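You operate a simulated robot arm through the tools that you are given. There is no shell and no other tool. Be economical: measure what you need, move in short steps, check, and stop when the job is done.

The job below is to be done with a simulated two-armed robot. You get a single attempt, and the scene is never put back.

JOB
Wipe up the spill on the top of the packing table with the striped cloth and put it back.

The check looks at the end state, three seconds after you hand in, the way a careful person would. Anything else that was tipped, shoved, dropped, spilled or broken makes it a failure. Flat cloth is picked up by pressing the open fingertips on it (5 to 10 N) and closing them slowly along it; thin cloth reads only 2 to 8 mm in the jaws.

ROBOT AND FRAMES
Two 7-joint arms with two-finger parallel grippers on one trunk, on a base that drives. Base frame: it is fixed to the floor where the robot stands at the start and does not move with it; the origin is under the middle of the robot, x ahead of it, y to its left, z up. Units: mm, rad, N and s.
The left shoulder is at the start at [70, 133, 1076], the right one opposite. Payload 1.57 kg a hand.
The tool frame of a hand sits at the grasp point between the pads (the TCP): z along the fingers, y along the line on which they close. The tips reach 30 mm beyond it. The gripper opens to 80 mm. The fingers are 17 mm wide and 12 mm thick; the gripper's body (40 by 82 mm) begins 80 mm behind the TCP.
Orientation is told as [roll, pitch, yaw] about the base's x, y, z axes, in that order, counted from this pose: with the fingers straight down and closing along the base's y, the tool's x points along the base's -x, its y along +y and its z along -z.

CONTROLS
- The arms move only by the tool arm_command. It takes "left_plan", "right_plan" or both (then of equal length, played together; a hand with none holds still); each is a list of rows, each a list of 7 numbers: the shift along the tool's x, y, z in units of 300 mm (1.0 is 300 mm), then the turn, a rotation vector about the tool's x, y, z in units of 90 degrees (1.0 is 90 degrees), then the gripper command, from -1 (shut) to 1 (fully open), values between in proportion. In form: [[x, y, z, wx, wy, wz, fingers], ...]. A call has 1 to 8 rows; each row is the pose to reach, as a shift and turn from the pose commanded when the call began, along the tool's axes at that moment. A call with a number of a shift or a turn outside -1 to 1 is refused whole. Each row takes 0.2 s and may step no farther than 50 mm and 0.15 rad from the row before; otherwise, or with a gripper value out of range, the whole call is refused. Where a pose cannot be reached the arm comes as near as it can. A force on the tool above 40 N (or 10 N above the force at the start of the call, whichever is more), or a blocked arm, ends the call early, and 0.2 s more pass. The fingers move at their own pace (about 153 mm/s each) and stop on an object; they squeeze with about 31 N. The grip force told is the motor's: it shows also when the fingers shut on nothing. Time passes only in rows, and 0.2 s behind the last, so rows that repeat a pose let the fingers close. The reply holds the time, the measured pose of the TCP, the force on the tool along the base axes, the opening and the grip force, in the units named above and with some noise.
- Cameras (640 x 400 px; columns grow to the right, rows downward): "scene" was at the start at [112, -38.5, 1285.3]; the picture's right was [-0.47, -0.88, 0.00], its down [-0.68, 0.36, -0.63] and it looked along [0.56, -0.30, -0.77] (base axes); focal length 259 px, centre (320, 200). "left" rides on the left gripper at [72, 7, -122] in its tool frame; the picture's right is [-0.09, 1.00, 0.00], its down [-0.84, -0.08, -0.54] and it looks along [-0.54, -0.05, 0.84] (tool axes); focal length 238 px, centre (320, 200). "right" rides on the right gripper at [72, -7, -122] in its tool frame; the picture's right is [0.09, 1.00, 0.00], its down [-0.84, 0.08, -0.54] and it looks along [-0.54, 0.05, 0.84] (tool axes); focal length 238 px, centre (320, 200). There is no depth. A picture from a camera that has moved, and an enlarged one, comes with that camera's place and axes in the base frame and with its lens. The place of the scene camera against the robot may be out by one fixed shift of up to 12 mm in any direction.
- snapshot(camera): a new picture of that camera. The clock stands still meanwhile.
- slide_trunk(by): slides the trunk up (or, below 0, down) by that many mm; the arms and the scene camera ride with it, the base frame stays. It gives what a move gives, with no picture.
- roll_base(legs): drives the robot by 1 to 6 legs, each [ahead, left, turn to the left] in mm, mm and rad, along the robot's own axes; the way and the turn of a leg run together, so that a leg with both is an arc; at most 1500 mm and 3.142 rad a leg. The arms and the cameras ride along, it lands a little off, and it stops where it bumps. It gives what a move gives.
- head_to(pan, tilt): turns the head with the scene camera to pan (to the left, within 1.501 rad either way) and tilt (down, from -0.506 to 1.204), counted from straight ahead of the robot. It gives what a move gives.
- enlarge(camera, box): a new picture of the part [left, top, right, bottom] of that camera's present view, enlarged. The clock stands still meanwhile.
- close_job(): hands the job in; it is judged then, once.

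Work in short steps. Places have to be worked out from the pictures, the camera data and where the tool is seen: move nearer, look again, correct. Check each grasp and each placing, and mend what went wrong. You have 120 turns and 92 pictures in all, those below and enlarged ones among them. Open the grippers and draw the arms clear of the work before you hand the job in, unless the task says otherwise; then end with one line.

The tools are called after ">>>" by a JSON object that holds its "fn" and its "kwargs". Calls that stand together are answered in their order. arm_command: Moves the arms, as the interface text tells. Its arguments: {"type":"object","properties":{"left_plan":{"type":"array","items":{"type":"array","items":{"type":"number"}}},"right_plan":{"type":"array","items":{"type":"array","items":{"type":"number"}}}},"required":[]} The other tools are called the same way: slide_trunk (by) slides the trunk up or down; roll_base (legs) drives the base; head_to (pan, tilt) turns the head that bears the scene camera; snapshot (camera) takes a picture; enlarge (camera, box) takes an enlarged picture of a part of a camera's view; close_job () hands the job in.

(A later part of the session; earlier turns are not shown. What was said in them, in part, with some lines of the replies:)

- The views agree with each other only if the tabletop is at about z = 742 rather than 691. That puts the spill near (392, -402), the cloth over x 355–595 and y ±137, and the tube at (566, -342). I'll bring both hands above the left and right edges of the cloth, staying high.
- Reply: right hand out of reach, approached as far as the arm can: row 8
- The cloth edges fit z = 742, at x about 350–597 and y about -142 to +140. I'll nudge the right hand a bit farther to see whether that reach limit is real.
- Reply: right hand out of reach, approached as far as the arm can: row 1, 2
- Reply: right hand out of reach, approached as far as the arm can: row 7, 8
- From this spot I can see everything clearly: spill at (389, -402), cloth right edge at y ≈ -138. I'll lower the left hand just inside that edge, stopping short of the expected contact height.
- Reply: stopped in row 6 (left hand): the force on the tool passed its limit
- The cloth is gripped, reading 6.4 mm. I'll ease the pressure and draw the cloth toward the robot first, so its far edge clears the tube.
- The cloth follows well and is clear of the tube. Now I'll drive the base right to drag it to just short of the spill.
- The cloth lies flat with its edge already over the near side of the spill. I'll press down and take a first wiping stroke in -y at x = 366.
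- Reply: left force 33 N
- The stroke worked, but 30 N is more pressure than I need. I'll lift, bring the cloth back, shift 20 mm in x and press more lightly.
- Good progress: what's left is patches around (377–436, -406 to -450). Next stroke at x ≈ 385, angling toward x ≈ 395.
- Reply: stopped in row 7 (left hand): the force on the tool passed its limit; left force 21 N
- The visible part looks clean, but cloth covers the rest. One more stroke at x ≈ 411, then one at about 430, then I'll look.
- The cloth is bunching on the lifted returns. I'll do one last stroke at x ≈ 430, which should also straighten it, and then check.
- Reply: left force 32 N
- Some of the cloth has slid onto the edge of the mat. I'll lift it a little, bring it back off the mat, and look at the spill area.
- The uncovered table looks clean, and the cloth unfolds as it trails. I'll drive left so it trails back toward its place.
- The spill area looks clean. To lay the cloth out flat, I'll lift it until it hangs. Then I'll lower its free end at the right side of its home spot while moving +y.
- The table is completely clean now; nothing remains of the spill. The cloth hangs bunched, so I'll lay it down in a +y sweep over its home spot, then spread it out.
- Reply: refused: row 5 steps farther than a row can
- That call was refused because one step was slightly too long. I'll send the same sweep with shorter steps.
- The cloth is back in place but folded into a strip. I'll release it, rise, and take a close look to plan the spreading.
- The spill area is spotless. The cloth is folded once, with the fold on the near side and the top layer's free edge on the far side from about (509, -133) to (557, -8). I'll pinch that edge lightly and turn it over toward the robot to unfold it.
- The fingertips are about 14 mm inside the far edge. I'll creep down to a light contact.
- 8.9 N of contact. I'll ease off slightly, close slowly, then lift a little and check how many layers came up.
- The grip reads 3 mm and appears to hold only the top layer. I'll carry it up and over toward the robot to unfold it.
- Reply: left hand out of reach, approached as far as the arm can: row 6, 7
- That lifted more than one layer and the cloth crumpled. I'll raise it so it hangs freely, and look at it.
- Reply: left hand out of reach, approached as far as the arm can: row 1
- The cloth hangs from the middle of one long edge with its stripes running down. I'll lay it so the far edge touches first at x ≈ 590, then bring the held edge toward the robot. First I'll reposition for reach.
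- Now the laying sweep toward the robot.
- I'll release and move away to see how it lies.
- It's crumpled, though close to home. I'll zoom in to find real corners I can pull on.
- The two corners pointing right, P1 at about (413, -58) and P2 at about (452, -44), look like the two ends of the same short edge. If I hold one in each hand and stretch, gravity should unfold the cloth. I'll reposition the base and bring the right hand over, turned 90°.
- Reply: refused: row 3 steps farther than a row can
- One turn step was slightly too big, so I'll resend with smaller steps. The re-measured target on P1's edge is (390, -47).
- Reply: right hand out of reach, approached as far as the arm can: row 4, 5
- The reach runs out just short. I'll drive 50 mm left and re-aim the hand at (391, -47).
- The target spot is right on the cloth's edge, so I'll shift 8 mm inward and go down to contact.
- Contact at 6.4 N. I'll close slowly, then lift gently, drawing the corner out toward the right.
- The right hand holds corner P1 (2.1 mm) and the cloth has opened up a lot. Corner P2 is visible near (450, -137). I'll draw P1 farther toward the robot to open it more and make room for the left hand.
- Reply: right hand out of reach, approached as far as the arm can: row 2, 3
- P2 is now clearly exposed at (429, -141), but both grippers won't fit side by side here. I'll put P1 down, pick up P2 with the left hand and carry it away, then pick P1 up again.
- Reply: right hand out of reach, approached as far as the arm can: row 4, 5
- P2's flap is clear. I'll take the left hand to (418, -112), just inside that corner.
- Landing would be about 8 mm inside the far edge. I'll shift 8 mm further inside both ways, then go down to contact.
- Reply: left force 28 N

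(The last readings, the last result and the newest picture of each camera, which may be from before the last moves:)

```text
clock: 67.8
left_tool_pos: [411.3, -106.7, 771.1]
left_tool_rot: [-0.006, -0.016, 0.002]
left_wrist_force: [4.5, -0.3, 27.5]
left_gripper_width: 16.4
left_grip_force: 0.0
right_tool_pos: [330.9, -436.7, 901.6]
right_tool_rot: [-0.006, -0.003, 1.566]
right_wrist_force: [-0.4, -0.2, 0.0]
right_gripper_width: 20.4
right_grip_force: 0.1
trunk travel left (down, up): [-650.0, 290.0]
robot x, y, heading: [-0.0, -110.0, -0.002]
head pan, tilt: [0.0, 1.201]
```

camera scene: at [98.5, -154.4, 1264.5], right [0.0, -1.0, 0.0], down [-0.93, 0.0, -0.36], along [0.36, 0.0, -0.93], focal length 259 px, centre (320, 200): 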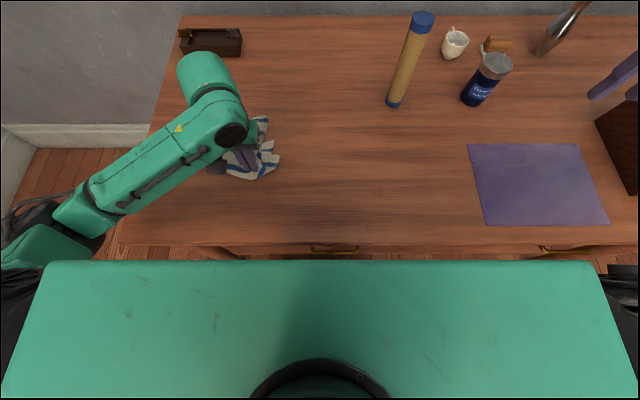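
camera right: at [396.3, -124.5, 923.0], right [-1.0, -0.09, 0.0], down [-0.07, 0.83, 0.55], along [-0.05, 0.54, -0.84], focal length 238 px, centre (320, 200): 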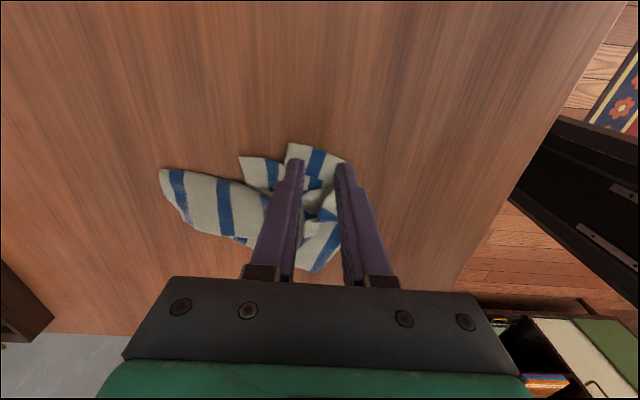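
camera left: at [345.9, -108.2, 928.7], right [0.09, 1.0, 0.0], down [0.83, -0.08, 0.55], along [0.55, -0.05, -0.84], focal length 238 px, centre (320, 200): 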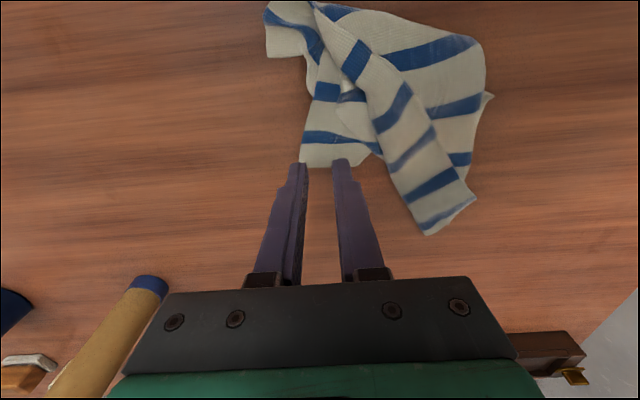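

That pressed too hard at 27 N. I'll back off about 2 mm, close slowly, then lift the corner and carry it toward +x and +y.

>>> {"fn": "arm_command", "kwargs": {"left_plan": [[0, 0, -0.007, 0, 0, 0, -0.6], [0, 0, -0.007, 0, 0, 0, -0.75], [0, 0, -0.007, 0, 0, 0, -0.9], [0, 0, -0.007, 0, 0, 0, -1], [0, 0, -0.007, 0, 0, 0, -1], [0, 0, -0.07, 0, 0, 0, -1], [-0.06, 0, -0.14, 0, 0, 0, -1], [-0.16, 0, -0.2, 0, 0, 0, -1]]}}

>>> {"fn": "snapshot", "kwargs": {"camera": "left"}}

```text
clock: 69.6
left_tool_pos: [460.7, -107.3, 828.8]
left_tool_rot: [-0.003, -0.006, 0.003]
left_wrist_force: [-0.9, -1.1, 0.6]
left_gripper_width: 0.2
left_grip_force: 21.1
right_tool_pos: [332.5, -437.5, 900.6]
right_tool_rot: [-0.002, -0.004, 1.566]
right_wrist_force: [0.9, 0.8, -0.4]
right_gripper_width: 20.1
right_grip_force: 0.1
trunk travel left (down, up): [-650.0, 290.0]
robot x, y, heading: [-3.8, -111.9, -0.0]
head pan, tilt: [0.0, 1.201]
```

```text
28 pictures are left
camera left: at [387.4, -98.2, 951.2], right [0.09, 1.0, 0.0], down [0.83, -0.08, 0.55], along [0.54, -0.05, -0.84], focal length 238 px, centre (320, 200)
```

left: 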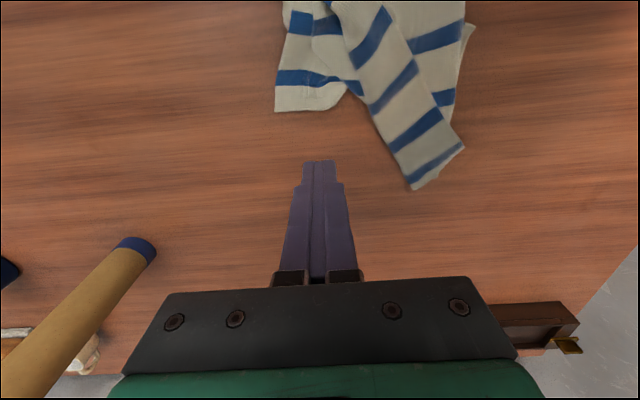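

It slipped off with nothing in the jaws, because I backed off too far. I'll retry at (414, -112) with a wider opening and more careful pressure.

>>> {"fn": "arm_command", "kwargs": {"left_plan": [[0.07, -0.01, 0, 0, 0, 0, -0.4], [0.157, -0.017, 0.06, 0, 0, 0, -0.4], [0.157, -0.017, 0.14, 0, 0, 0, -0.4], [0.157, -0.017, 0.185, 0, 0, 0, -0.4], [0.157, -0.017, 0.192, 0, 0, 0, -0.4]]}}

```text
clock: 70.8
left_tool_pos: [412.7, -112.2, 773.7]
left_tool_rot: [-0.004, -0.015, 0.0]
left_wrist_force: [1.0, -1.3, 22.9]
left_gripper_width: 23.0
left_grip_force: 0.1
right_tool_pos: [329.9, -437.7, 902.8]
right_tool_rot: [-0.003, -0.004, 1.567]
right_wrist_force: [0.1, -1.1, 0.0]
right_gripper_width: 19.7
right_grip_force: 0.0
trunk travel left (down, up): [-650.0, 290.0]
robot x, y, heading: [0.3, -107.3, 0.001]
head pan, tilt: [0.0, 1.201]
```

>>> {"fn": "arm_command", "kwargs": {"left_plan": [[0, 0, -0.002, 0, 0, 0, -0.45], [0, 0, -0.002, 0, 0, 0, -0.6], [0, 0, -0.002, 0, 0, 0, -0.75], [0, 0, -0.002, 0, 0, 0, -0.9], [0, 0, -0.002, 0, 0, 0, -1], [0, 0, -0.002, 0, 0, 0, -1]]}}

```text
clock: 72.2
left_tool_pos: [410.8, -108.3, 772.5]
left_tool_rot: [-0.003, -0.011, 0.0]
left_wrist_force: [3.7, 7.4, 34.2]
left_gripper_width: 0.1
left_grip_force: 21.4
right_tool_pos: [329.1, -436.2, 902.7]
right_tool_rot: [-0.005, -0.001, 1.567]
right_wrist_force: [-1.1, 1.2, 0.4]
right_gripper_width: 19.9
right_grip_force: 0.1
trunk travel left (down, up): [-650.0, 290.0]
robot x, y, heading: [-3.5, -109.9, 0.006]
head pan, tilt: [0.0, 1.201]
```

It came up empty again. I'll rise and look closely at where the fingertips are relative to the flap.

>>> {"fn": "arm_command", "kwargs": {"left_plan": [[0, 0, -0.04, 0, 0, 0, -0.4], [0, 0, -0.08, 0, 0, 0, -0.4]]}}

>>> {"fn": "enlarge", "kwargs": {"camera": "left", "box": [240, 80, 420, 193]}}

```text
clock: 72.8
left_tool_pos: [409.4, -109.5, 793.6]
left_tool_rot: [-0.001, -0.005, -0.002]
left_wrist_force: [-0.1, 0.5, 0.7]
left_gripper_width: 24.2
left_grip_force: 0.1
right_tool_pos: [331.6, -437.5, 900.6]
right_tool_rot: [-0.004, -0.003, 1.567]
right_wrist_force: [-0.3, 0.0, -0.3]
right_gripper_width: 20.0
right_grip_force: 0.0
trunk travel left (down, up): [-650.0, 290.0]
robot x, y, heading: [1.6, -112.0, 0.002]
head pan, tilt: [0.0, 1.201]
```

```text
3.54 times, centred on (330, 136) of left
camera zoom: at [337.9, -101.9, 916.6], right [0.09, 1.0, 0.0], down [0.83, -0.08, 0.55], along [0.54, -0.05, -0.84], focal length 844 px, centre (285, 425)
```

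zoom: 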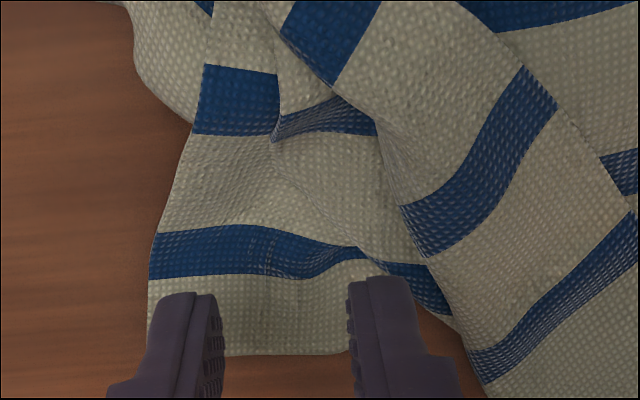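

The right-hand fingertip was landing on the overlapped fold. I'll shift to y ≈ -117 and use a gentle press this time.

>>> {"fn": "arm_command", "kwargs": {"left_plan": [[0, -0.025, 0.03, 0, 0, 0, -0.45], [0, -0.025, 0.06, 0, 0, 0, -0.45], [0, -0.025, 0.068, 0, 0, 0, -0.45]]}}

```text
clock: 73.6
left_tool_pos: [412.6, -119.2, 774.7]
left_tool_rot: [-0.002, -0.007, -0.001]
left_wrist_force: [0.7, -0.1, -0.6]
left_gripper_width: 22.3
left_grip_force: 0.0
right_tool_pos: [332.1, -437.2, 901.7]
right_tool_rot: [-0.002, -0.004, 1.567]
right_wrist_force: [-0.4, -0.3, 0.3]
right_gripper_width: 19.9
right_grip_force: 0.1
trunk travel left (down, up): [-650.0, 290.0]
robot x, y, heading: [-0.7, -108.9, 0.001]
head pan, tilt: [0.0, 1.201]
```

>>> {"fn": "arm_command", "kwargs": {"left_plan": [[0, 0, 0.006, 0, 0, 0, -0.45], [0, 0, 0.009, 0, 0, 0, -0.45]]}}

```text
clock: 74.2
left_tool_pos: [412.5, -118.6, 772.8]
left_tool_rot: [-0.002, -0.01, 0.001]
left_wrist_force: [0.6, 0.4, 3.2]
left_gripper_width: 22.4
left_grip_force: 0.2
right_tool_pos: [332.2, -436.3, 900.1]
right_tool_rot: [-0.003, -0.003, 1.567]
right_wrist_force: [-0.9, -0.5, -0.5]
right_gripper_width: 19.9
right_grip_force: 0.1
trunk travel left (down, up): [-650.0, 290.0]
robot x, y, heading: [-1.7, -106.6, -0.0]
head pan, tilt: [0.0, 1.201]
```

3.2 N so far, so I'll press half a millimetre more and close slowly.

>>> {"fn": "arm_command", "kwargs": {"left_plan": [[0, 0, 0.0015, 0, 0, 0, -0.45], [0, 0, 0.0015, 0, 0, 0, -0.55], [0, 0, 0.0015, 0, 0, 0, -0.65], [0, 0, 0.0015, 0, 0, 0, -0.75], [0, 0, 0.0015, 0, 0, 0, -0.85], [0, 0, 0.0015, 0, 0, 0, -0.95], [0, 0, 0.0015, 0, 0, 0, -1], [0, 0, 0.0015, 0, 0, 0, -1]]}}

```text
clock: 76.0
left_tool_pos: [411.5, -117.9, 772.6]
left_tool_rot: [-0.002, -0.008, 0.0]
left_wrist_force: [0.5, 0.2, 3.5]
left_gripper_width: 0.1
left_grip_force: 21.6
right_tool_pos: [330.9, -437.6, 899.7]
right_tool_rot: [-0.001, -0.002, 1.566]
right_wrist_force: [0.3, -0.5, -0.1]
right_gripper_width: 20.3
right_grip_force: 0.1
trunk travel left (down, up): [-650.0, 290.0]
robot x, y, heading: [2.3, -111.7, -0.004]
head pan, tilt: [0.0, 1.201]
```

3.5 N was too little. I'll reopen and press to about 8 N.

>>> {"fn": "arm_command", "kwargs": {"left_plan": [[0, 0, -0.03, 0, 0, 0, -0.4], [0, 0.01, -0.02, 0, 0, 0, -0.4], [0, 0.01, 0.0, 0, 0, 0, -0.4], [0, 0.01, 0.004, 0, 0, 0, -0.4]]}}

```text
clock: 77.0
left_tool_pos: [412.4, -115.5, 772.1]
left_tool_rot: [-0.005, -0.011, 0.001]
left_wrist_force: [0.5, 1.2, 12.1]
left_gripper_width: 24.8
left_grip_force: 0.6
right_tool_pos: [331.1, -436.3, 901.1]
right_tool_rot: [-0.002, -0.003, 1.566]
right_wrist_force: [-0.4, 0.4, 0.1]
right_gripper_width: 20.0
right_grip_force: 0.1
trunk travel left (down, up): [-650.0, 290.0]
robot x, y, heading: [0.7, -109.1, 0.003]
head pan, tilt: [0.0, 1.201]
```

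>>> {"fn": "arm_command", "kwargs": {"left_plan": [[0, 0, -0.001, 0, 0, 0, -0.5], [0, 0, -0.001, 0, 0, 0, -0.6], [0, 0, -0.001, 0, 0, 0, -0.7], [0, 0, -0.001, 0, 0, 0, -0.8], [0, 0, -0.001, 0, 0, 0, -0.9], [0, 0, -0.001, 0, 0, 0, -1], [0, 0, -0.001, 0, 0, 0, -1]]}}

>>> {"fn": "enlarge", "kwargs": {"camera": "left", "box": [240, 80, 420, 193]}}

```text
clock: 78.6
left_tool_pos: [412.4, -115.6, 772.4]
left_tool_rot: [-0.003, -0.011, -0.001]
left_wrist_force: [2.0, 1.7, 17.9]
left_gripper_width: 1.9
left_grip_force: 22.8
right_tool_pos: [331.4, -435.7, 901.5]
right_tool_rot: [-0.003, -0.003, 1.568]
right_wrist_force: [0.1, 0.3, 0.5]
right_gripper_width: 19.9
right_grip_force: 0.1
trunk travel left (down, up): [-650.0, 290.0]
robot x, y, heading: [-0.3, -108.8, -0.001]
head pan, tilt: [0.0, 1.201]
```

```text
3.54 times, centred on (330, 136) of left
camera zoom: at [339.2, -107.2, 894.6], right [0.09, 1.0, 0.0], down [0.83, -0.08, 0.55], along [0.55, -0.05, -0.83], focal length 844 px, centre (285, 425)
```

zoom: 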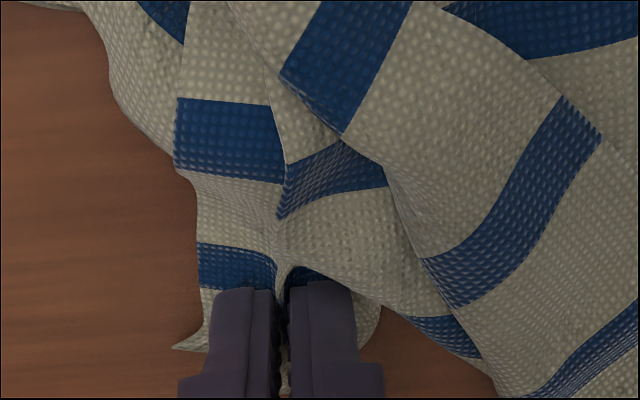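

Gripped at 1.9 mm with a ridge visible. Now I'll draw P2 away from P1 in +x with a modest lift to open the fold.

>>> {"fn": "arm_command", "kwargs": {"left_plan": [[0, 0, -0.05, 0, 0, 0, -1], [-0.04, 0, -0.12, 0, 0, 0, -1], [-0.12, 0, -0.18, 0, 0, 0, -1], [-0.22, 0, -0.22, 0, 0, 0, -1], [-0.32, 0, -0.22, 0, 0, 0, -1], [-0.42, 0, -0.2, 0, 0, 0, -1]]}}

>>> {"fn": "snapshot", "kwargs": {"camera": "scene"}}

```text
clock: 80.0
left_tool_pos: [538.7, -115.0, 830.6]
left_tool_rot: [-0.002, -0.006, 0.001]
left_wrist_force: [-0.3, -0.3, -0.3]
left_gripper_width: 1.8
left_grip_force: 23.9
right_tool_pos: [333.5, -436.8, 900.0]
right_tool_rot: [-0.002, -0.003, 1.568]
right_wrist_force: [0.5, 0.1, 0.8]
right_gripper_width: 19.7
right_grip_force: 0.0
trunk travel left (down, up): [-650.0, 290.0]
robot x, y, heading: [-0.6, -107.0, -0.002]
head pan, tilt: [0.0, 1.201]
```

```text
25 pictures are left
camera scene: at [100.8, -112.4, 1264.2], right [0.0, -1.0, 0.0], down [-0.93, 0.0, -0.36], along [0.36, 0.0, -0.93], focal length 259 px, centre (320, 200)
```

scene: 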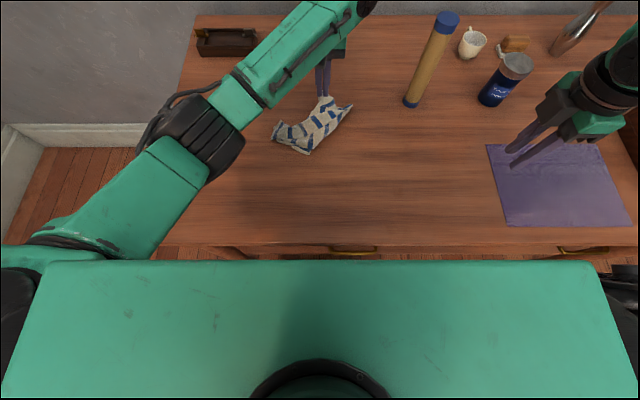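

>>> {"fn": "enlarge", "kwargs": {"camera": "scene", "box": [260, 85, 370, 165]}}

```text
5.00 times, centred on (315, 125) of scene
camera zoom: at [100.8, -112.4, 1264.2], right [0.0, -1.0, 0.0], down [-0.93, 0.0, -0.36], along [0.36, 0.0, -0.93], focal length 1295 px, centre (345, 575)
```

zoom: 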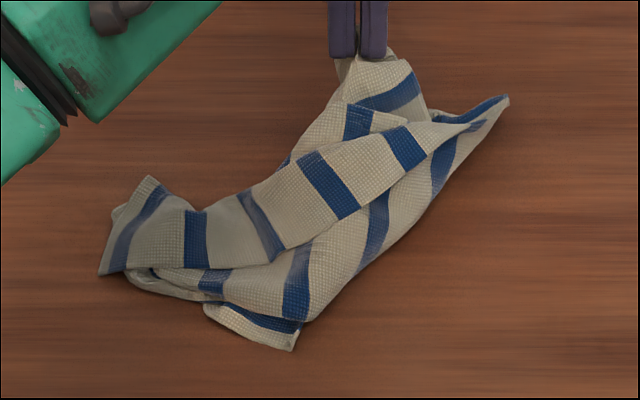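

The bundle moved as one piece. I'll lift it by this corner so gravity unrolls it, raise the head, and look at the hanging shape.

>>> {"fn": "arm_command", "kwargs": {"left_plan": [[0, 0.04, -0.14, 0, 0, 0, -1], [0, 0.08, -0.29, 0, 0, 0, -1], [0.02, 0.12, -0.44, 0, 0, 0, -1], [0.05, 0.16, -0.58, 0, 0, 0, -1], [0.08, 0.2, -0.72, 0, 0, 0, -1], [0.1, 0.24, -0.86, 0, 0, 0, -1], [0.1, 0.28, -1.0, 0, 0, 0, -1], [0.1, 0.28, -1.0, 0, 0, 0, -1]]}}

>>> {"fn": "head_to", "kwargs": {"pan": 0.2, "tilt": 0.6}}

>>> {"fn": "snapshot", "kwargs": {"camera": "scene"}}

```text
clock: 81.8
left_tool_pos: [506.4, -28.4, 1129.8]
left_tool_rot: [-0.002, -0.008, -0.001]
left_wrist_force: [0.3, 0.0, -0.8]
left_gripper_width: 1.8
left_grip_force: 23.5
right_tool_pos: [332.1, -436.8, 901.1]
right_tool_rot: [-0.001, -0.003, 1.569]
right_wrist_force: [0.4, 0.5, 0.2]
right_gripper_width: 20.1
right_grip_force: 0.1
trunk travel left (down, up): [-650.0, 290.0]
robot x, y, heading: [-0.9, -109.1, -0.001]
head pan, tilt: [0.0, 1.201]
```

```text
clock: 82.8
left_tool_pos: [506.3, -29.1, 1129.3]
left_tool_rot: [-0.002, -0.006, 0.001]
left_wrist_force: [0.0, -0.3, 0.5]
left_gripper_width: 2.1
left_grip_force: 23.7
right_tool_pos: [331.2, -437.2, 900.4]
right_tool_rot: [-0.002, -0.003, 1.566]
right_wrist_force: [0.2, -0.3, 0.5]
right_gripper_width: 19.7
right_grip_force: 0.1
trunk travel left (down, up): [-650.0, 290.0]
robot x, y, heading: [-1.0, -109.9, -0.003]
head pan, tilt: [0.201, 0.6]
```

```text
23 pictures are left
camera scene: at [130.6, -94.0, 1308.8], right [0.2, -0.98, 0.0], down [-0.55, -0.11, -0.82], along [0.81, 0.16, -0.57], focal length 259 px, centre (320, 200)
```

scene: 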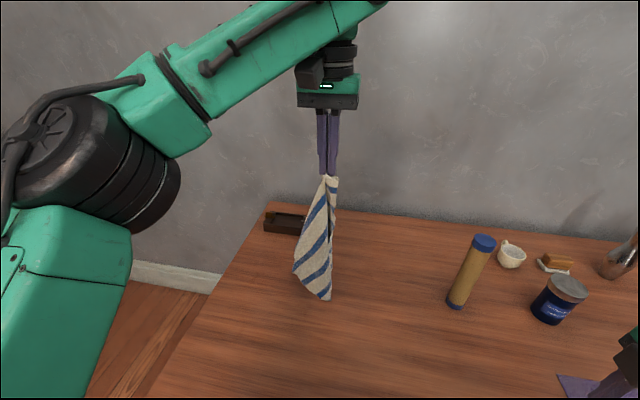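

It hangs cleanly from the corner. I'll zoom in to locate the adjacent corner.

>>> {"fn": "enlarge", "kwargs": {"camera": "scene", "box": [260, 165, 390, 310]}}

```text
2.76 times, centred on (325, 238) of scene
camera zoom: at [130.6, -94.0, 1308.8], right [0.2, -0.98, 0.0], down [-0.55, -0.11, -0.82], along [0.81, 0.16, -0.57], focal length 715 px, centre (306, 97)
```

zoom: 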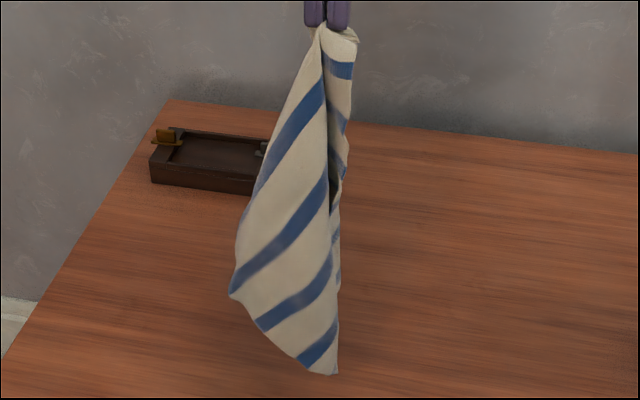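

The lowest tip is the corner opposite the held one. I'll carry it so that tip hangs over the near-right home corner (364, -140), then lay the cloth along its home diagonal toward the far-left corner.

>>> {"fn": "arm_command", "kwargs": {"left_plan": [[0.1, -0.08, 0, 0, 0, 0, -1], [0.21, -0.17, 0, 0, 0, 0, -1], [0.33, -0.26, 0, 0, 0, 0, -1], [0.437, -0.357, 0, 0, 0, 0, -1], [0.437, -0.357, 0, 0, 0, 0, -1], [0.437, -0.357, 0.09, 0, 0, 0, -1], [0.437, -0.357, 0.18, 0, 0, 0, -1], [0.437, -0.357, 0.18, 0, 0, 0, -1]]}}

>>> {"fn": "arm_command", "kwargs": {"left_plan": [[-0.0943, 0.1248, 0.0123, 0, 0, 0, -1], [-0.1863, 0.2466, 0.049, 0, 0, 0, -1], [-0.2738, 0.3623, 0.109, 0, 0, 0, -1], [-0.3544, 0.4691, 0.191, 0, 0, 0, -1], [-0.4264, 0.5643, 0.293, 0, 0, 0, -1], [-0.4878, 0.6456, 0.412, 0, 0, 0, -1], [-0.5373, 0.711, 0.546, 0, 0, 0, -1], [-0.5735, 0.7589, 0.691, 0, 0, 0, -1]]}}

>>> {"fn": "arm_command", "kwargs": {"left_plan": [[-0.022, 0.029, 0.15, 0, 0, 0, -1], [-0.0295, 0.039, 0.29, 0, 0, 0, -1]]}}

>>> {"fn": "head_to", "kwargs": {"pan": 0.3, "tilt": 1.0}}

>>> {"fn": "snapshot", "kwargs": {"camera": "scene"}}

```text
clock: 84.6
left_tool_pos: [373.4, -137.6, 1078.2]
left_tool_rot: [-0.003, -0.007, 0.001]
left_wrist_force: [0.4, -0.7, -0.3]
left_gripper_width: 1.9
left_grip_force: 23.6
right_tool_pos: [332.2, -436.5, 901.4]
right_tool_rot: [-0.001, -0.003, 1.568]
right_wrist_force: [0.1, -0.2, -0.4]
right_gripper_width: 20.0
right_grip_force: 0.1
trunk travel left (down, up): [-650.0, 290.0]
robot x, y, heading: [-0.6, -109.3, 0.003]
head pan, tilt: [0.201, 0.6]
```

```text
clock: 86.4
left_tool_pos: [549.5, 92.3, 868.3]
left_tool_rot: [-0.002, -0.007, -0.001]
left_wrist_force: [0.1, 0.5, -0.5]
left_gripper_width: 1.9
left_grip_force: 23.0
right_tool_pos: [331.9, -436.2, 901.0]
right_tool_rot: [-0.002, -0.003, 1.567]
right_wrist_force: [-0.1, 0.3, 0.0]
right_gripper_width: 20.2
right_grip_force: 0.1
trunk travel left (down, up): [-650.0, 290.0]
robot x, y, heading: [-0.2, -107.6, -0.0]
head pan, tilt: [0.201, 0.6]
```

```text
clock: 87.0
left_tool_pos: [559.5, 102.1, 781.2]
left_tool_rot: [-0.004, -0.006, 0.001]
left_wrist_force: [-0.7, -1.0, 0.0]
left_gripper_width: 1.9
left_grip_force: 23.8
right_tool_pos: [332.1, -436.6, 899.5]
right_tool_rot: [-0.002, -0.004, 1.568]
right_wrist_force: [-0.1, -0.2, 0.2]
right_gripper_width: 20.1
right_grip_force: 0.0
trunk travel left (down, up): [-650.0, 290.0]
robot x, y, heading: [-2.7, -112.1, 0.007]
head pan, tilt: [0.201, 0.6]
```

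```text
clock: 87.8
left_tool_pos: [559.2, 100.1, 782.1]
left_tool_rot: [-0.001, -0.007, 0.0]
left_wrist_force: [-0.7, -0.3, 0.0]
left_gripper_width: 1.8
left_grip_force: 23.5
right_tool_pos: [332.4, -436.9, 900.6]
right_tool_rot: [-0.002, -0.003, 1.568]
right_wrist_force: [-0.6, -0.2, -0.4]
right_gripper_width: 20.1
right_grip_force: 0.1
trunk travel left (down, up): [-650.0, 290.0]
robot x, y, heading: [-0.7, -106.9, -0.002]
head pan, tilt: [0.3, 1.0]
```

```text
21 pictures are left
camera scene: at [110.7, -91.0, 1276.9], right [0.3, -0.96, 0.0], down [-0.8, -0.25, -0.54], along [0.52, 0.16, -0.84], focal length 259 px, centre (320, 200)
```

scene: 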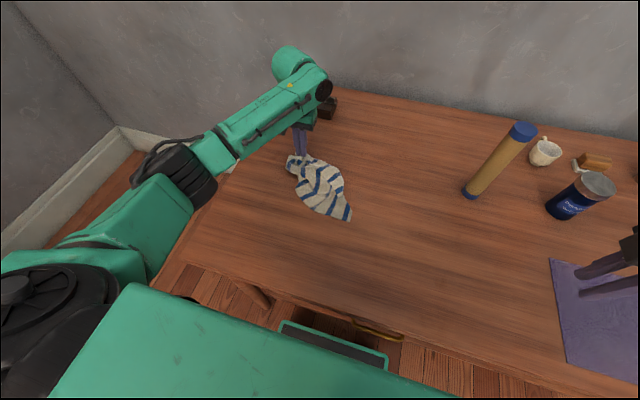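

It's laid diagonally. I'll zoom in.

>>> {"fn": "enlarge", "kwargs": {"camera": "scene", "box": [265, 140, 375, 230]}}

```text
4.44 times, centred on (320, 185) of scene
camera zoom: at [110.7, -91.0, 1276.9], right [0.3, -0.96, 0.0], down [-0.8, -0.25, -0.54], along [0.52, 0.16, -0.84], focal length 1151 px, centre (320, 267)
```

zoom: 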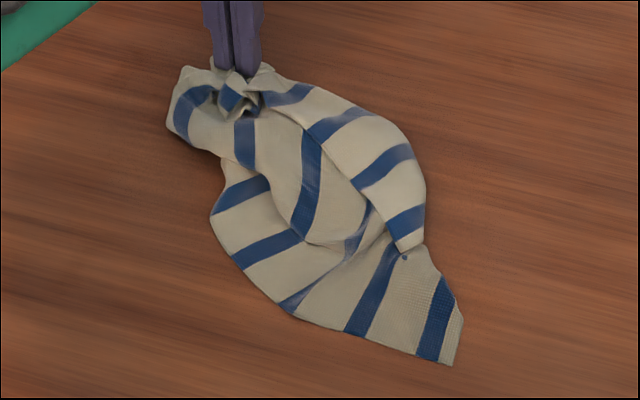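

The result is much better: one corner flap is folded in at the right and there's some slack along the diagonal. I'll pull it straight by dragging along +y with the base.

>>> {"fn": "arm_command", "kwargs": {"left_plan": [[0, 0.1, 0, 0, 0, 0, -1], [-0.05, 0.2, 0, 0, 0, 0, -1]]}}

>>> {"fn": "roll_base", "kwargs": {"legs": [[0, 80, 0]]}}

>>> {"fn": "enlarge", "kwargs": {"camera": "scene", "box": [245, 130, 375, 230]}}

```text
clock: 88.4
left_tool_pos: [573.4, 163.1, 781.4]
left_tool_rot: [-0.001, -0.005, 0.0]
left_wrist_force: [1.0, 0.3, 0.1]
left_gripper_width: 2.2
left_grip_force: 23.9
right_tool_pos: [333.3, -437.2, 900.9]
right_tool_rot: [-0.002, -0.004, 1.568]
right_wrist_force: [0.3, 0.3, 0.2]
right_gripper_width: 19.9
right_grip_force: 0.1
trunk travel left (down, up): [-650.0, 290.0]
robot x, y, heading: [-1.2, -110.1, 0.002]
head pan, tilt: [0.3, 1.0]
```

```text
clock: 89.5
left_tool_pos: [573.5, 241.7, 783.1]
left_tool_rot: [-0.003, -0.007, -0.001]
left_wrist_force: [-0.8, 0.1, -0.3]
left_gripper_width: 1.7
left_grip_force: 23.3
right_tool_pos: [332.8, -357.9, 900.6]
right_tool_rot: [-0.001, -0.004, 1.569]
right_wrist_force: [-0.4, 0.7, 0.1]
right_gripper_width: 20.2
right_grip_force: 0.1
trunk travel left (down, up): [-650.0, 290.0]
robot x, y, heading: [-0.5, -28.2, 0.003]
head pan, tilt: [0.3, 1.0]
```

```text
4.00 times, centred on (310, 180) of scene
camera zoom: at [110.5, -11.1, 1276.9], right [0.3, -0.96, 0.0], down [-0.8, -0.25, -0.54], along [0.52, 0.16, -0.84], focal length 1036 px, centre (360, 280)
```

zoom: 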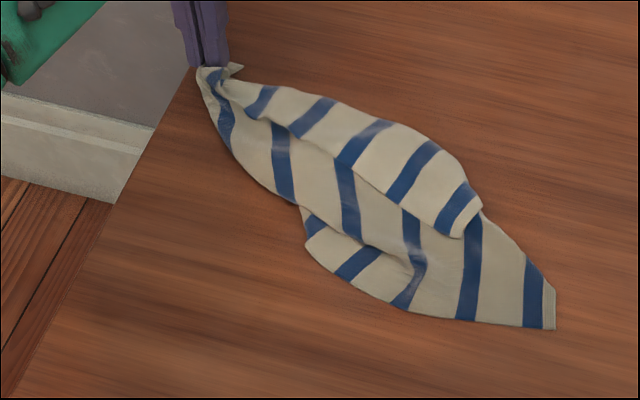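

Great improvement. One strip, with its tip near (491, 40), is folded over on top. I'll release this corner, grasp the flap tip, and turn it outward toward (+x, -y).

>>> {"fn": "arm_command", "kwargs": {"left_plan": [[0, 0, 0.03, 0, 0, 0, -1], [0, 0, 0.03, 0, 0, 0, -0.6], [0, 0, 0.03, 0, 0, 0, -0.4], [0, 0, -0.08, 0, 0, 0, -0.4], [0.03, -0.08, -0.18, 0, 0, 0, -0.4], [0.08, -0.22, -0.2, 0, 0, 0, -0.4], [0.14, -0.37, -0.2, 0, 0, 0, -0.4], [0.2, -0.52, -0.18, 0, 0, 0, -0.4]]}}

>>> {"fn": "arm_command", "kwargs": {"left_plan": [[0.05, -0.12, 0.0, 0, 0, 0, -0.4], [0.05, -0.135, 0.1, 0, 0, 0, -0.4]]}}

>>> {"fn": "enlarge", "kwargs": {"camera": "left", "box": [160, 50, 480, 240]}}

```text
clock: 91.3
left_tool_pos: [511.8, 84.8, 834.0]
left_tool_rot: [-0.002, -0.009, 0.0]
left_wrist_force: [0.4, 0.3, 0.2]
left_gripper_width: 23.9
left_grip_force: 0.1
right_tool_pos: [332.1, -357.9, 899.6]
right_tool_rot: [0.0, -0.004, 1.569]
right_wrist_force: [0.3, -0.3, -0.3]
right_gripper_width: 20.0
right_grip_force: 0.0
trunk travel left (down, up): [-650.0, 290.0]
robot x, y, heading: [-2.0, -24.6, 0.003]
head pan, tilt: [0.3, 1.0]
```

```text
clock: 91.9
left_tool_pos: [496.3, 46.5, 804.3]
left_tool_rot: [-0.005, -0.008, 0.001]
left_wrist_force: [0.0, 0.0, -0.3]
left_gripper_width: 23.8
left_grip_force: 0.0
right_tool_pos: [333.2, -356.6, 900.7]
right_tool_rot: [-0.001, -0.003, 1.569]
right_wrist_force: [0.0, -0.2, 0.5]
right_gripper_width: 19.9
right_grip_force: 0.0
trunk travel left (down, up): [-650.0, 290.0]
robot x, y, heading: [-2.9, -29.0, 0.0]
head pan, tilt: [0.3, 1.0]
```

```text
2.00 times, centred on (320, 145) of left
camera zoom: at [423.9, 54.5, 928.1], right [0.09, 1.0, 0.0], down [0.83, -0.08, 0.55], along [0.55, -0.05, -0.84], focal length 477 px, centre (320, 310)
```

zoom: 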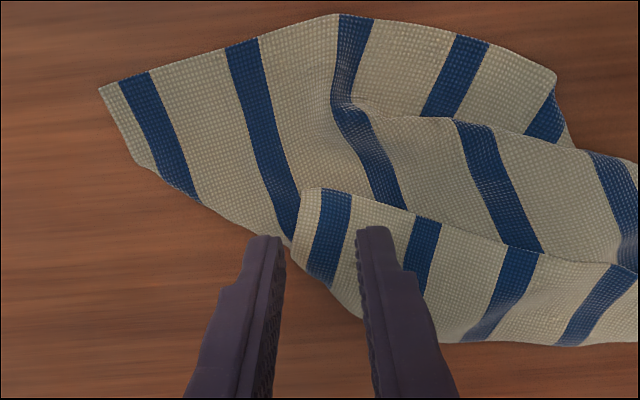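

This is a very clear view. The flap is a single layer on top with its tip at upper left. I'll aim at (505, 60) so both fingers land on it.

>>> {"fn": "arm_command", "kwargs": {"left_plan": [[-0.029, 0.045, 0.04, 0, 0, 0, -0.4], [-0.029, 0.045, 0.09, 0, 0, 0, -0.4], [-0.029, 0.045, 0.1, 0, 0, 0, -0.4]]}}

```text
clock: 92.7
left_tool_pos: [506.6, 59.2, 776.5]
left_tool_rot: [-0.002, -0.007, -0.001]
left_wrist_force: [-0.9, -0.5, 0.9]
left_gripper_width: 23.9
left_grip_force: 0.0
right_tool_pos: [333.1, -357.0, 901.1]
right_tool_rot: [-0.001, -0.003, 1.568]
right_wrist_force: [0.4, -0.4, 1.2]
right_gripper_width: 20.2
right_grip_force: 0.1
trunk travel left (down, up): [-650.0, 290.0]
robot x, y, heading: [-2.9, -29.0, 0.007]
head pan, tilt: [0.3, 1.0]
```

>>> {"fn": "arm_command", "kwargs": {"left_plan": [[0, 0, 0.006, 0, 0, 0, -0.4], [0, 0, 0.012, 0, 0, 0, -0.4]]}}

```text
clock: 93.3
left_tool_pos: [507.4, 59.2, 773.9]
left_tool_rot: [-0.003, -0.008, 0.001]
left_wrist_force: [1.2, 0.0, 4.4]
left_gripper_width: 23.7
left_grip_force: 0.1
right_tool_pos: [331.4, -357.6, 901.6]
right_tool_rot: [-0.001, -0.002, 1.568]
right_wrist_force: [-0.5, -0.1, -0.2]
right_gripper_width: 20.1
right_grip_force: 0.0
trunk travel left (down, up): [-650.0, 290.0]
robot x, y, heading: [1.7, -29.0, 0.004]
head pan, tilt: [0.3, 1.0]
```

4.4 N. I'll press slightly more, close slowly, and lift a little.

>>> {"fn": "arm_command", "kwargs": {"left_plan": [[0, 0, 0.002, 0, 0, 0, -0.4], [0, 0, 0.002, 0, 0, 0, -0.52], [0, 0, 0.002, 0, 0, 0, -0.64], [0, 0, 0.002, 0, 0, 0, -0.76], [0, 0, 0.002, 0, 0, 0, -0.88], [0, 0, 0.002, 0, 0, 0, -1], [0, 0, 0.002, 0, 0, 0, -1], [0, 0, -0.05, 0, 0, 0, -1]]}}

```text
clock: 95.1
left_tool_pos: [505.5, 59.5, 787.9]
left_tool_rot: [-0.002, -0.004, 0.001]
left_wrist_force: [1.0, 0.8, 0.6]
left_gripper_width: 2.4
left_grip_force: 23.1
right_tool_pos: [332.0, -357.7, 900.6]
right_tool_rot: [-0.001, -0.003, 1.568]
right_wrist_force: [0.0, -0.1, 0.2]
right_gripper_width: 19.6
right_grip_force: 0.0
trunk travel left (down, up): [-650.0, 290.0]
robot x, y, heading: [0.0, -30.3, -0.002]
head pan, tilt: [0.3, 1.0]
```

Gripped at 2.4 mm. I'll turn the flap outward.

>>> {"fn": "arm_command", "kwargs": {"left_plan": [[-0.02, 0, -0.06, 0, 0, 0, -1], [-0.08, -0.02, -0.08, 0, 0, 0, -1], [-0.15, -0.05, -0.08, 0, 0, 0, -1], [-0.22, -0.08, -0.06, 0, 0, 0, -1], [-0.28, -0.1, -0.02, 0, 0, 0, -1]]}}

>>> {"fn": "enlarge", "kwargs": {"camera": "scene", "box": [245, 130, 375, 230]}}

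```text
clock: 96.3
left_tool_pos: [593.0, 25.9, 794.7]
left_tool_rot: [-0.004, -0.01, -0.004]
left_wrist_force: [-0.7, -0.9, -0.2]
left_gripper_width: 2.2
left_grip_force: 23.3
right_tool_pos: [331.7, -358.7, 899.8]
right_tool_rot: [-0.003, -0.005, 1.567]
right_wrist_force: [-0.1, -0.5, 0.7]
right_gripper_width: 19.9
right_grip_force: 0.1
trunk travel left (down, up): [-650.0, 290.0]
robot x, y, heading: [0.6, -30.4, 0.005]
head pan, tilt: [0.3, 1.0]
```

```text
4.00 times, centred on (310, 180) of scene
camera zoom: at [110.7, -12.7, 1276.9], right [0.3, -0.95, 0.0], down [-0.8, -0.25, -0.54], along [0.52, 0.16, -0.84], focal length 1036 px, centre (360, 280)
```

zoom: 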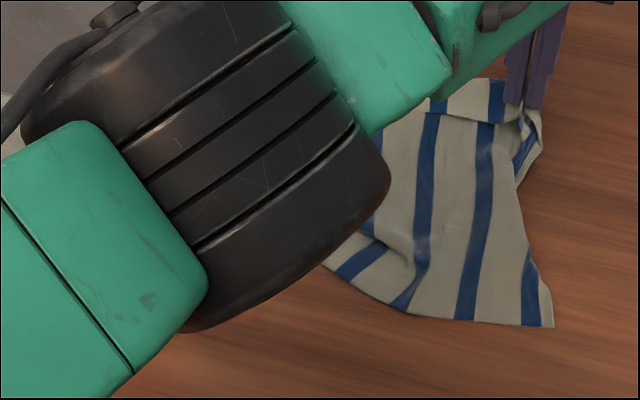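

It has opened up: a real corner is now out on the far side. I'll pull a bit farther in +x to flatten this side, then release and look.

>>> {"fn": "arm_command", "kwargs": {"left_plan": [[-0.07, -0.01, 0.0, 0, 0, 0, -1], [-0.14, -0.02, 0.02, 0, 0, 0, -1], [-0.18, -0.02, 0.03, 0, 0, 0, -1]]}}

>>> {"fn": "arm_command", "kwargs": {"left_plan": [[0, 0, 0.03, 0, 0, 0, -1], [0, 0, 0.03, 0, 0, 0, -0.6], [0, 0, 0.03, 0, 0, 0, -0.4], [0, 0, -0.08, 0, 0, 0, -0.4], [0, 0, -0.22, 0, 0, 0, -0.4], [0, 0.1, -0.3, 0, 0, 0, -0.4], [0.02, 0.25, -0.35, 0, 0, 0, -0.4], [0.05, 0.4, -0.4, 0, 0, 0, -0.4]]}}

>>> {"fn": "roll_base", "kwargs": {"legs": [[0, 100, 0]]}}

>>> {"fn": "head_to", "kwargs": {"pan": -0.2, "tilt": 1.0}}

>>> {"fn": "snapshot", "kwargs": {"camera": "scene"}}

```text
clock: 97.1
left_tool_pos: [594.6, 31.0, 797.5]
left_tool_rot: [-0.005, -0.006, 0.0]
left_wrist_force: [-0.7, -0.8, 0.4]
left_gripper_width: 2.1
left_grip_force: 24.2
left hand out of reach, approached as far as the arm can: row 1, 2, 3
right_tool_pos: [332.5, -358.3, 900.5]
right_tool_rot: [-0.002, -0.003, 1.567]
right_wrist_force: [0.1, 0.1, 0.1]
right_gripper_width: 20.2
right_grip_force: 0.2
trunk travel left (down, up): [-650.0, 290.0]
robot x, y, heading: [-0.7, -30.9, 0.006]
head pan, tilt: [0.3, 1.0]
```

```text
clock: 98.9
left_tool_pos: [577.7, 149.9, 919.9]
left_tool_rot: [-0.005, -0.007, -0.001]
left_wrist_force: [0.2, 0.3, -0.2]
left_gripper_width: 23.9
left_grip_force: 0.1
right_tool_pos: [330.9, -354.8, 900.9]
right_tool_rot: [-0.003, 0.0, 1.567]
right_wrist_force: [0.1, 0.9, -0.5]
right_gripper_width: 20.0
right_grip_force: 0.1
trunk travel left (down, up): [-650.0, 290.0]
robot x, y, heading: [-2.3, -31.0, -0.003]
head pan, tilt: [0.3, 1.0]
```

```text
clock: 100.0
left_tool_pos: [578.3, 246.1, 918.7]
left_tool_rot: [-0.002, -0.008, 0.001]
left_wrist_force: [-0.2, -1.2, 0.5]
left_gripper_width: 24.0
left_grip_force: 0.0
right_tool_pos: [332.0, -259.7, 900.5]
right_tool_rot: [-0.001, -0.003, 1.567]
right_wrist_force: [0.3, -0.3, -0.2]
right_gripper_width: 20.0
right_grip_force: 0.1
trunk travel left (down, up): [-650.0, 290.0]
robot x, y, heading: [0.6, 70.7, 0.001]
head pan, tilt: [0.3, 1.0]
```

```text
clock: 101.0
left_tool_pos: [578.4, 245.6, 919.3]
left_tool_rot: [-0.002, -0.005, -0.001]
left_wrist_force: [-0.6, -0.1, -1.2]
left_gripper_width: 24.2
left_grip_force: 0.1
right_tool_pos: [332.3, -258.9, 901.2]
right_tool_rot: [-0.002, -0.002, 1.567]
right_wrist_force: [-0.2, 0.5, 0.3]
right_gripper_width: 20.2
right_grip_force: 0.1
trunk travel left (down, up): [-650.0, 290.0]
robot x, y, heading: [-3.5, 68.8, 0.003]
head pan, tilt: [-0.201, 1.0]
```

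```text
16 pictures are left
camera scene: at [112.1, 52.4, 1276.9], right [-0.2, -0.98, 0.0], down [-0.83, 0.17, -0.54], along [0.53, -0.11, -0.84], focal length 259 px, centre (320, 200)
```

scene: 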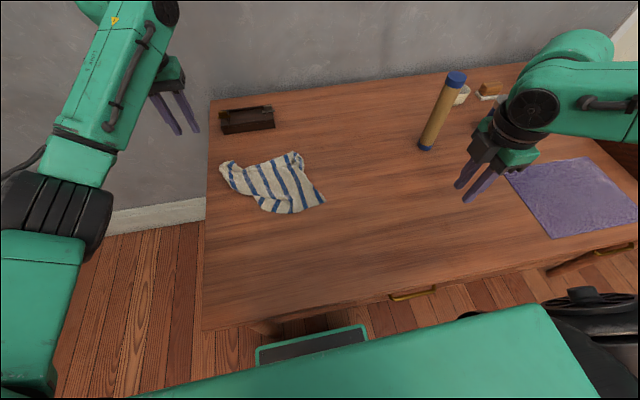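

>>> {"fn": "enlarge", "kwargs": {"camera": "scene", "box": [205, 135, 345, 235]}}

```text
4.00 times, centred on (275, 185) of scene
camera zoom: at [112.1, 52.4, 1276.9], right [-0.2, -0.98, 0.0], down [-0.83, 0.17, -0.54], along [0.53, -0.11, -0.84], focal length 1036 px, centre (500, 260)
```

zoom: 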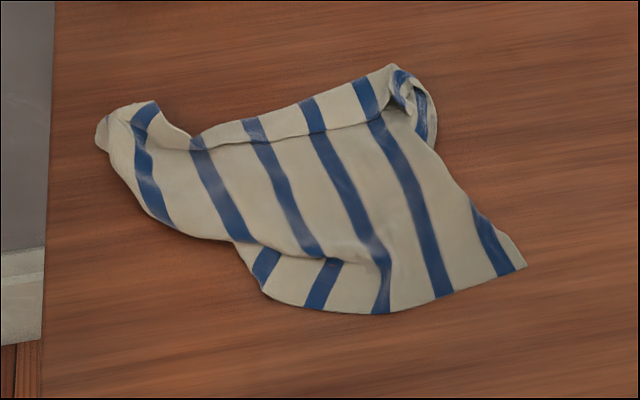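

The cloth is now nearly flat with the stripes in the right direction. It only needs to move about (-60, -100), so I'll grasp its near-right corner, now at (441, -31), and drag that toward its home at (364, -140).

>>> {"fn": "roll_base", "kwargs": {"legs": [[0, -150, 0]]}}

>>> {"fn": "arm_command", "kwargs": {"left_plan": [[0.08, -0.06, 0.04, 0, 0, 0, -0.4], [0.17, -0.12, 0.1, 0, 0, 0, -0.4], [0.26, -0.18, 0.16, 0, 0, 0, -0.4], [0.34, -0.25, 0.24, 0, 0, 0, -0.4], [0.42, -0.33, 0.32, 0, 0, 0, -0.4], [0.42, -0.33, 0.39, 0, 0, 0, -0.4]]}}

>>> {"fn": "enlarge", "kwargs": {"camera": "left", "box": [160, 50, 480, 240]}}

```text
clock: 102.3
left_tool_pos: [577.6, 97.8, 919.4]
left_tool_rot: [-0.002, -0.007, 0.001]
left_wrist_force: [0.2, -0.6, 0.2]
left_gripper_width: 24.0
left_grip_force: 0.0
right_tool_pos: [332.1, -409.5, 901.1]
right_tool_rot: [-0.003, -0.003, 1.569]
right_wrist_force: [-0.4, 0.3, 0.1]
right_gripper_width: 19.9
right_grip_force: 0.1
trunk travel left (down, up): [-650.0, 290.0]
robot x, y, heading: [-2.9, -79.6, -0.005]
head pan, tilt: [-0.201, 1.0]
```

```text
clock: 103.7
left_tool_pos: [453.2, -3.0, 801.8]
left_tool_rot: [-0.003, -0.007, 0.002]
left_wrist_force: [0.6, 0.5, 0.9]
left_gripper_width: 24.3
left_grip_force: 0.0
right_tool_pos: [332.8, -409.1, 901.0]
right_tool_rot: [-0.001, -0.001, 1.571]
right_wrist_force: [-0.1, 0.6, -0.7]
right_gripper_width: 20.0
right_grip_force: 0.0
trunk travel left (down, up): [-650.0, 290.0]
robot x, y, heading: [-3.6, -82.6, 0.005]
head pan, tilt: [-0.201, 1.0]
```

```text
2.00 times, centred on (320, 145) of left
camera zoom: at [380.3, 5.1, 923.2], right [0.09, 1.0, 0.0], down [0.83, -0.07, 0.55], along [0.55, -0.05, -0.84], focal length 477 px, centre (320, 310)
```

zoom: 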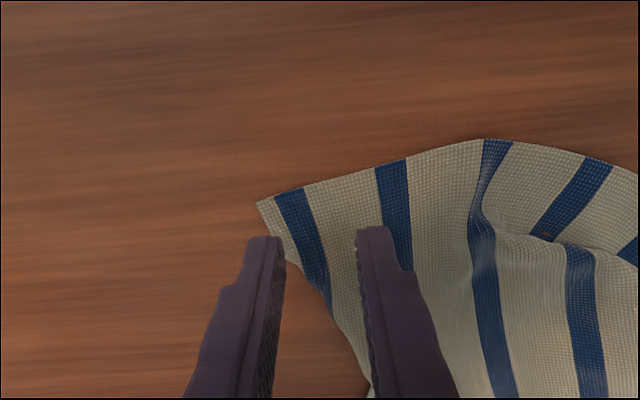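

I'll shift 12 mm in +y so both fingertips land on the cloth, then go down to contact.

>>> {"fn": "arm_command", "kwargs": {"left_plan": [[0, 0.04, 0.04, 0, 0, 0, -0.4], [0, 0.04, 0.085, 0, 0, 0, -0.4], [0, 0.04, 0.097, 0, 0, 0, -0.4]]}}

```text
clock: 104.5
left_tool_pos: [453.3, 9.3, 772.9]
left_tool_rot: [-0.002, -0.007, 0.002]
left_wrist_force: [-1.0, 0.5, 0.5]
left_gripper_width: 24.1
left_grip_force: 0.1
right_tool_pos: [332.7, -409.3, 900.8]
right_tool_rot: [-0.002, -0.003, 1.57]
right_wrist_force: [-0.6, -0.1, 0.2]
right_gripper_width: 19.9
right_grip_force: 0.0
trunk travel left (down, up): [-650.0, 290.0]
robot x, y, heading: [0.6, -81.6, -0.001]
head pan, tilt: [-0.201, 1.0]
```

>>> {"fn": "arm_command", "kwargs": {"left_plan": [[0, 0, 0.003, 0, 0, 0, -0.4], [0, 0, 0.006, 0, 0, 0, -0.4]]}}

```text
clock: 105.1
left_tool_pos: [454.0, 8.9, 771.6]
left_tool_rot: [-0.002, -0.008, 0.001]
left_wrist_force: [0.7, -0.2, 4.8]
left_gripper_width: 24.3
left_grip_force: 0.2
right_tool_pos: [332.5, -408.4, 902.2]
right_tool_rot: [-0.002, -0.002, 1.568]
right_wrist_force: [-1.0, -0.5, -0.6]
right_gripper_width: 20.2
right_grip_force: 0.1
trunk travel left (down, up): [-650.0, 290.0]
robot x, y, heading: [-2.2, -82.1, 0.001]
head pan, tilt: [-0.201, 1.0]
```

>>> {"fn": "arm_command", "kwargs": {"left_plan": [[0, 0, 0.003, 0, 0, 0, -0.4], [0, 0, 0.003, 0, 0, 0, -0.52], [0, 0, 0.003, 0, 0, 0, -0.64], [0, 0, 0.003, 0, 0, 0, -0.76], [0, 0, 0.003, 0, 0, 0, -0.88], [0, 0, 0.003, 0, 0, 0, -1], [0, 0, 0.003, 0, 0, 0, -1], [0, 0, -0.01, 0, 0, 0, -1]]}}

```text
clock: 106.9
left_tool_pos: [452.8, 9.1, 771.7]
left_tool_rot: [-0.002, -0.003, 0.0]
left_wrist_force: [-0.2, 0.1, 0.4]
left_gripper_width: 2.2
left_grip_force: 23.9
right_tool_pos: [333.6, -408.6, 900.7]
right_tool_rot: [-0.001, -0.004, 1.57]
right_wrist_force: [-0.2, -0.3, -0.6]
right_gripper_width: 20.4
right_grip_force: 0.1
trunk travel left (down, up): [-650.0, 290.0]
robot x, y, heading: [-0.9, -82.1, -0.001]
head pan, tilt: [-0.201, 1.0]
```

Gripped at 2.2 mm. I'll drag slowly and low to bring the cloth home.

>>> {"fn": "arm_command", "kwargs": {"left_plan": [[0, 0, -0.015, 0, 0, 0, -1], [0.04, -0.06, -0.02, 0, 0, 0, -1], [0.08, -0.12, -0.02, 0, 0, 0, -1], [0.12, -0.18, -0.02, 0, 0, 0, -1], [0.16, -0.24, -0.02, 0, 0, 0, -1], [0.2, -0.3, -0.02, 0, 0, 0, -1], [0.24, -0.35, -0.02, 0, 0, 0, -1], [0.263, -0.38, -0.02, 0, 0, 0, -1]]}}

>>> {"fn": "enlarge", "kwargs": {"camera": "scene", "box": [160, 110, 340, 240]}}

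```text
clock: 108.7
left_tool_pos: [374.9, -106.3, 781.2]
left_tool_rot: [-0.001, -0.006, 0.001]
left_wrist_force: [0.5, 0.6, 0.2]
left_gripper_width: 2.2
left_grip_force: 23.3
right_tool_pos: [333.2, -408.9, 901.6]
right_tool_rot: [0.0, -0.004, 1.57]
right_wrist_force: [-0.1, -0.5, -0.4]
right_gripper_width: 19.9
right_grip_force: 0.0
trunk travel left (down, up): [-650.0, 290.0]
robot x, y, heading: [-2.5, -80.7, 0.006]
head pan, tilt: [-0.201, 1.0]
```

```text
3.08 times, centred on (250, 175) of scene
camera zoom: at [112.3, -97.7, 1276.9], right [-0.2, -0.98, 0.0], down [-0.83, 0.17, -0.54], along [0.53, -0.11, -0.84], focal length 797 px, centre (535, 277)
```

zoom: 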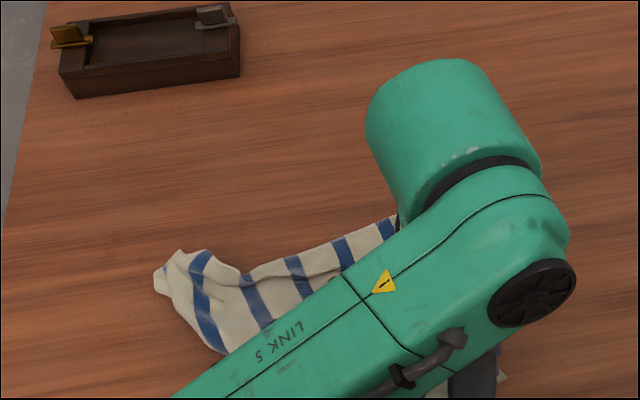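

It followed nicely. I'll release, clear the arm, and look.

>>> {"fn": "arm_command", "kwargs": {"left_plan": [[0, 0, 0.022, 0, 0, 0, -1], [0, 0, 0.022, 0, 0, 0, -0.6], [0, 0, 0.022, 0, 0, 0, -0.4], [0, 0, -0.08, 0, 0, 0, -0.4], [0, 0, -0.22, 0, 0, 0, -0.4], [0, 0.12, -0.3, 0, 0, 0, -0.4], [0, 0.27, -0.33, 0, 0, 0, -0.4], [0, 0.42, -0.36, 0, 0, 0, -0.4]]}}

>>> {"fn": "roll_base", "kwargs": {"legs": [[0, 150, 0]]}}

>>> {"fn": "enlarge", "kwargs": {"camera": "scene", "box": [205, 120, 385, 250]}}

```text
clock: 110.5
left_tool_pos: [373.2, 21.9, 888.4]
left_tool_rot: [-0.002, -0.008, 0.001]
left_wrist_force: [-0.7, -0.3, -0.4]
left_gripper_width: 23.8
left_grip_force: 0.1
right_tool_pos: [332.2, -407.4, 901.3]
right_tool_rot: [-0.004, -0.001, 1.57]
right_wrist_force: [0.6, 0.3, 0.1]
right_gripper_width: 20.2
right_grip_force: 0.0
trunk travel left (down, up): [-650.0, 290.0]
robot x, y, heading: [-1.0, -83.0, -0.003]
head pan, tilt: [-0.201, 1.0]
```

```text
clock: 111.9
left_tool_pos: [372.1, 173.4, 887.2]
left_tool_rot: [-0.002, -0.006, 0.002]
left_wrist_force: [0.1, 0.0, 0.0]
left_gripper_width: 24.0
left_grip_force: 0.0
right_tool_pos: [331.7, -256.6, 900.6]
right_tool_rot: [-0.002, -0.003, 1.57]
right_wrist_force: [-0.1, 0.6, 0.5]
right_gripper_width: 20.0
right_grip_force: 0.0
trunk travel left (down, up): [-650.0, 290.0]
robot x, y, heading: [0.8, 75.8, 0.003]
head pan, tilt: [-0.201, 1.0]
```

```text
3.08 times, centred on (295, 185) of scene
camera zoom: at [111.9, 54.4, 1276.9], right [-0.2, -0.98, 0.0], down [-0.83, 0.17, -0.54], along [0.53, -0.11, -0.84], focal length 797 px, centre (397, 246)
```

zoom: 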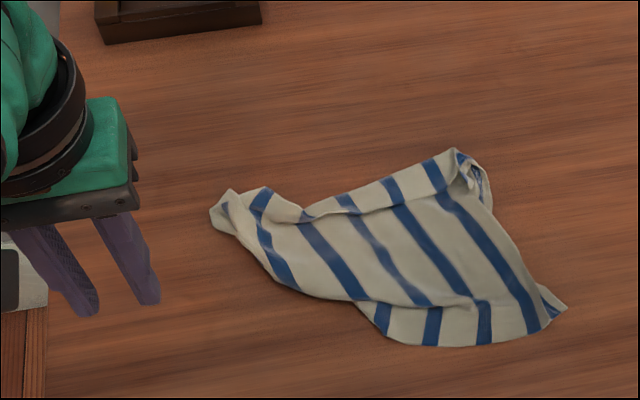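

The cloth is back inside its original footprint, with corners at about (368, -131), (537, -82) and (509, 126) and its center within roughly 20 mm of the start. I'll open both grippers, raise and draw back the arms, and do a last check of the table.

>>> {"fn": "arm_command", "kwargs": {"left_plan": [[0, 0, -0.1, 0, 0, 0, 0.5], [0, 0.1, -0.2, 0, 0, 0, 1], [0, 0.2, -0.3, 0, 0, 0, 1], [0, 0.3, -0.4, 0, 0, 0, 1]], "right_plan": [[0, 0, -0.1, 0, 0, 0, 0.5], [0.1, 0, -0.2, 0, 0, 0, 1], [0.2, 0, -0.3, 0, 0, 0, 1], [0.3, 0, -0.4, 0, 0, 0, 1]]}}

>>> {"fn": "head_to", "kwargs": {"pan": -0.5, "tilt": 0.885}}

>>> {"fn": "snapshot", "kwargs": {"camera": "scene"}}

```text
clock: 112.9
left_tool_pos: [370.0, 263.2, 1008.1]
left_tool_rot: [-0.003, -0.008, 0.001]
left_wrist_force: [-0.6, -0.2, 0.0]
left_gripper_width: 80.0
left_grip_force: 0.1
right_tool_pos: [332.1, -349.5, 1021.6]
right_tool_rot: [-0.005, -0.004, 1.57]
right_wrist_force: [-0.6, 0.1, 0.5]
right_gripper_width: 80.2
right_grip_force: 0.1
trunk travel left (down, up): [-650.0, 290.0]
robot x, y, heading: [0.5, 68.9, 0.001]
head pan, tilt: [-0.201, 1.0]
```

```text
clock: 113.7
left_tool_pos: [371.7, 263.5, 1006.8]
left_tool_rot: [-0.003, -0.006, 0.002]
left_wrist_force: [1.0, 0.0, 0.0]
left_gripper_width: 80.1
left_grip_force: 0.2
right_tool_pos: [332.5, -347.9, 1021.8]
right_tool_rot: [-0.004, -0.004, 1.569]
right_wrist_force: [-0.3, 0.0, 0.1]
right_gripper_width: 80.1
right_grip_force: 0.0
trunk travel left (down, up): [-650.0, 290.0]
robot x, y, heading: [-1.5, 72.3, 0.004]
head pan, tilt: [-0.499, 0.885]
```

```text
11 pictures are left
camera scene: at [110.9, 32.7, 1285.3], right [-0.47, -0.88, 0.0], down [-0.68, 0.37, -0.63], along [0.56, -0.3, -0.77], focal length 259 px, centre (320, 200)
```

scene: 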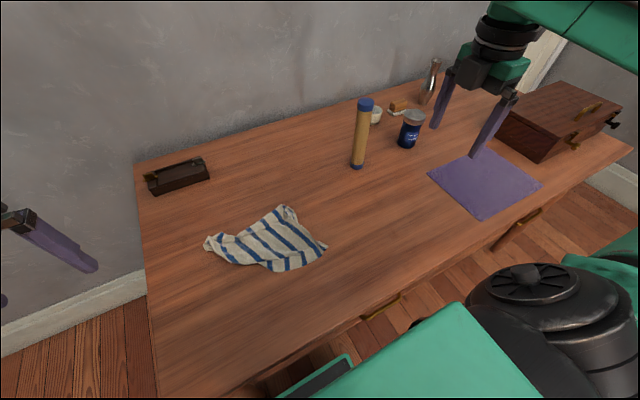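

The spill is gone, the cloth is back in its place, and everything else stands where it was. Both arms are clear with the grippers open, so I'm handing in.

>>> {"fn": "close_job", "kwargs": {}}

```text
The job is handed in.
```

I wiped up the spill with the striped cloth and put the cloth back within its original outline; it's spread out but not perfectly flat, with a couple of edges still folded in.
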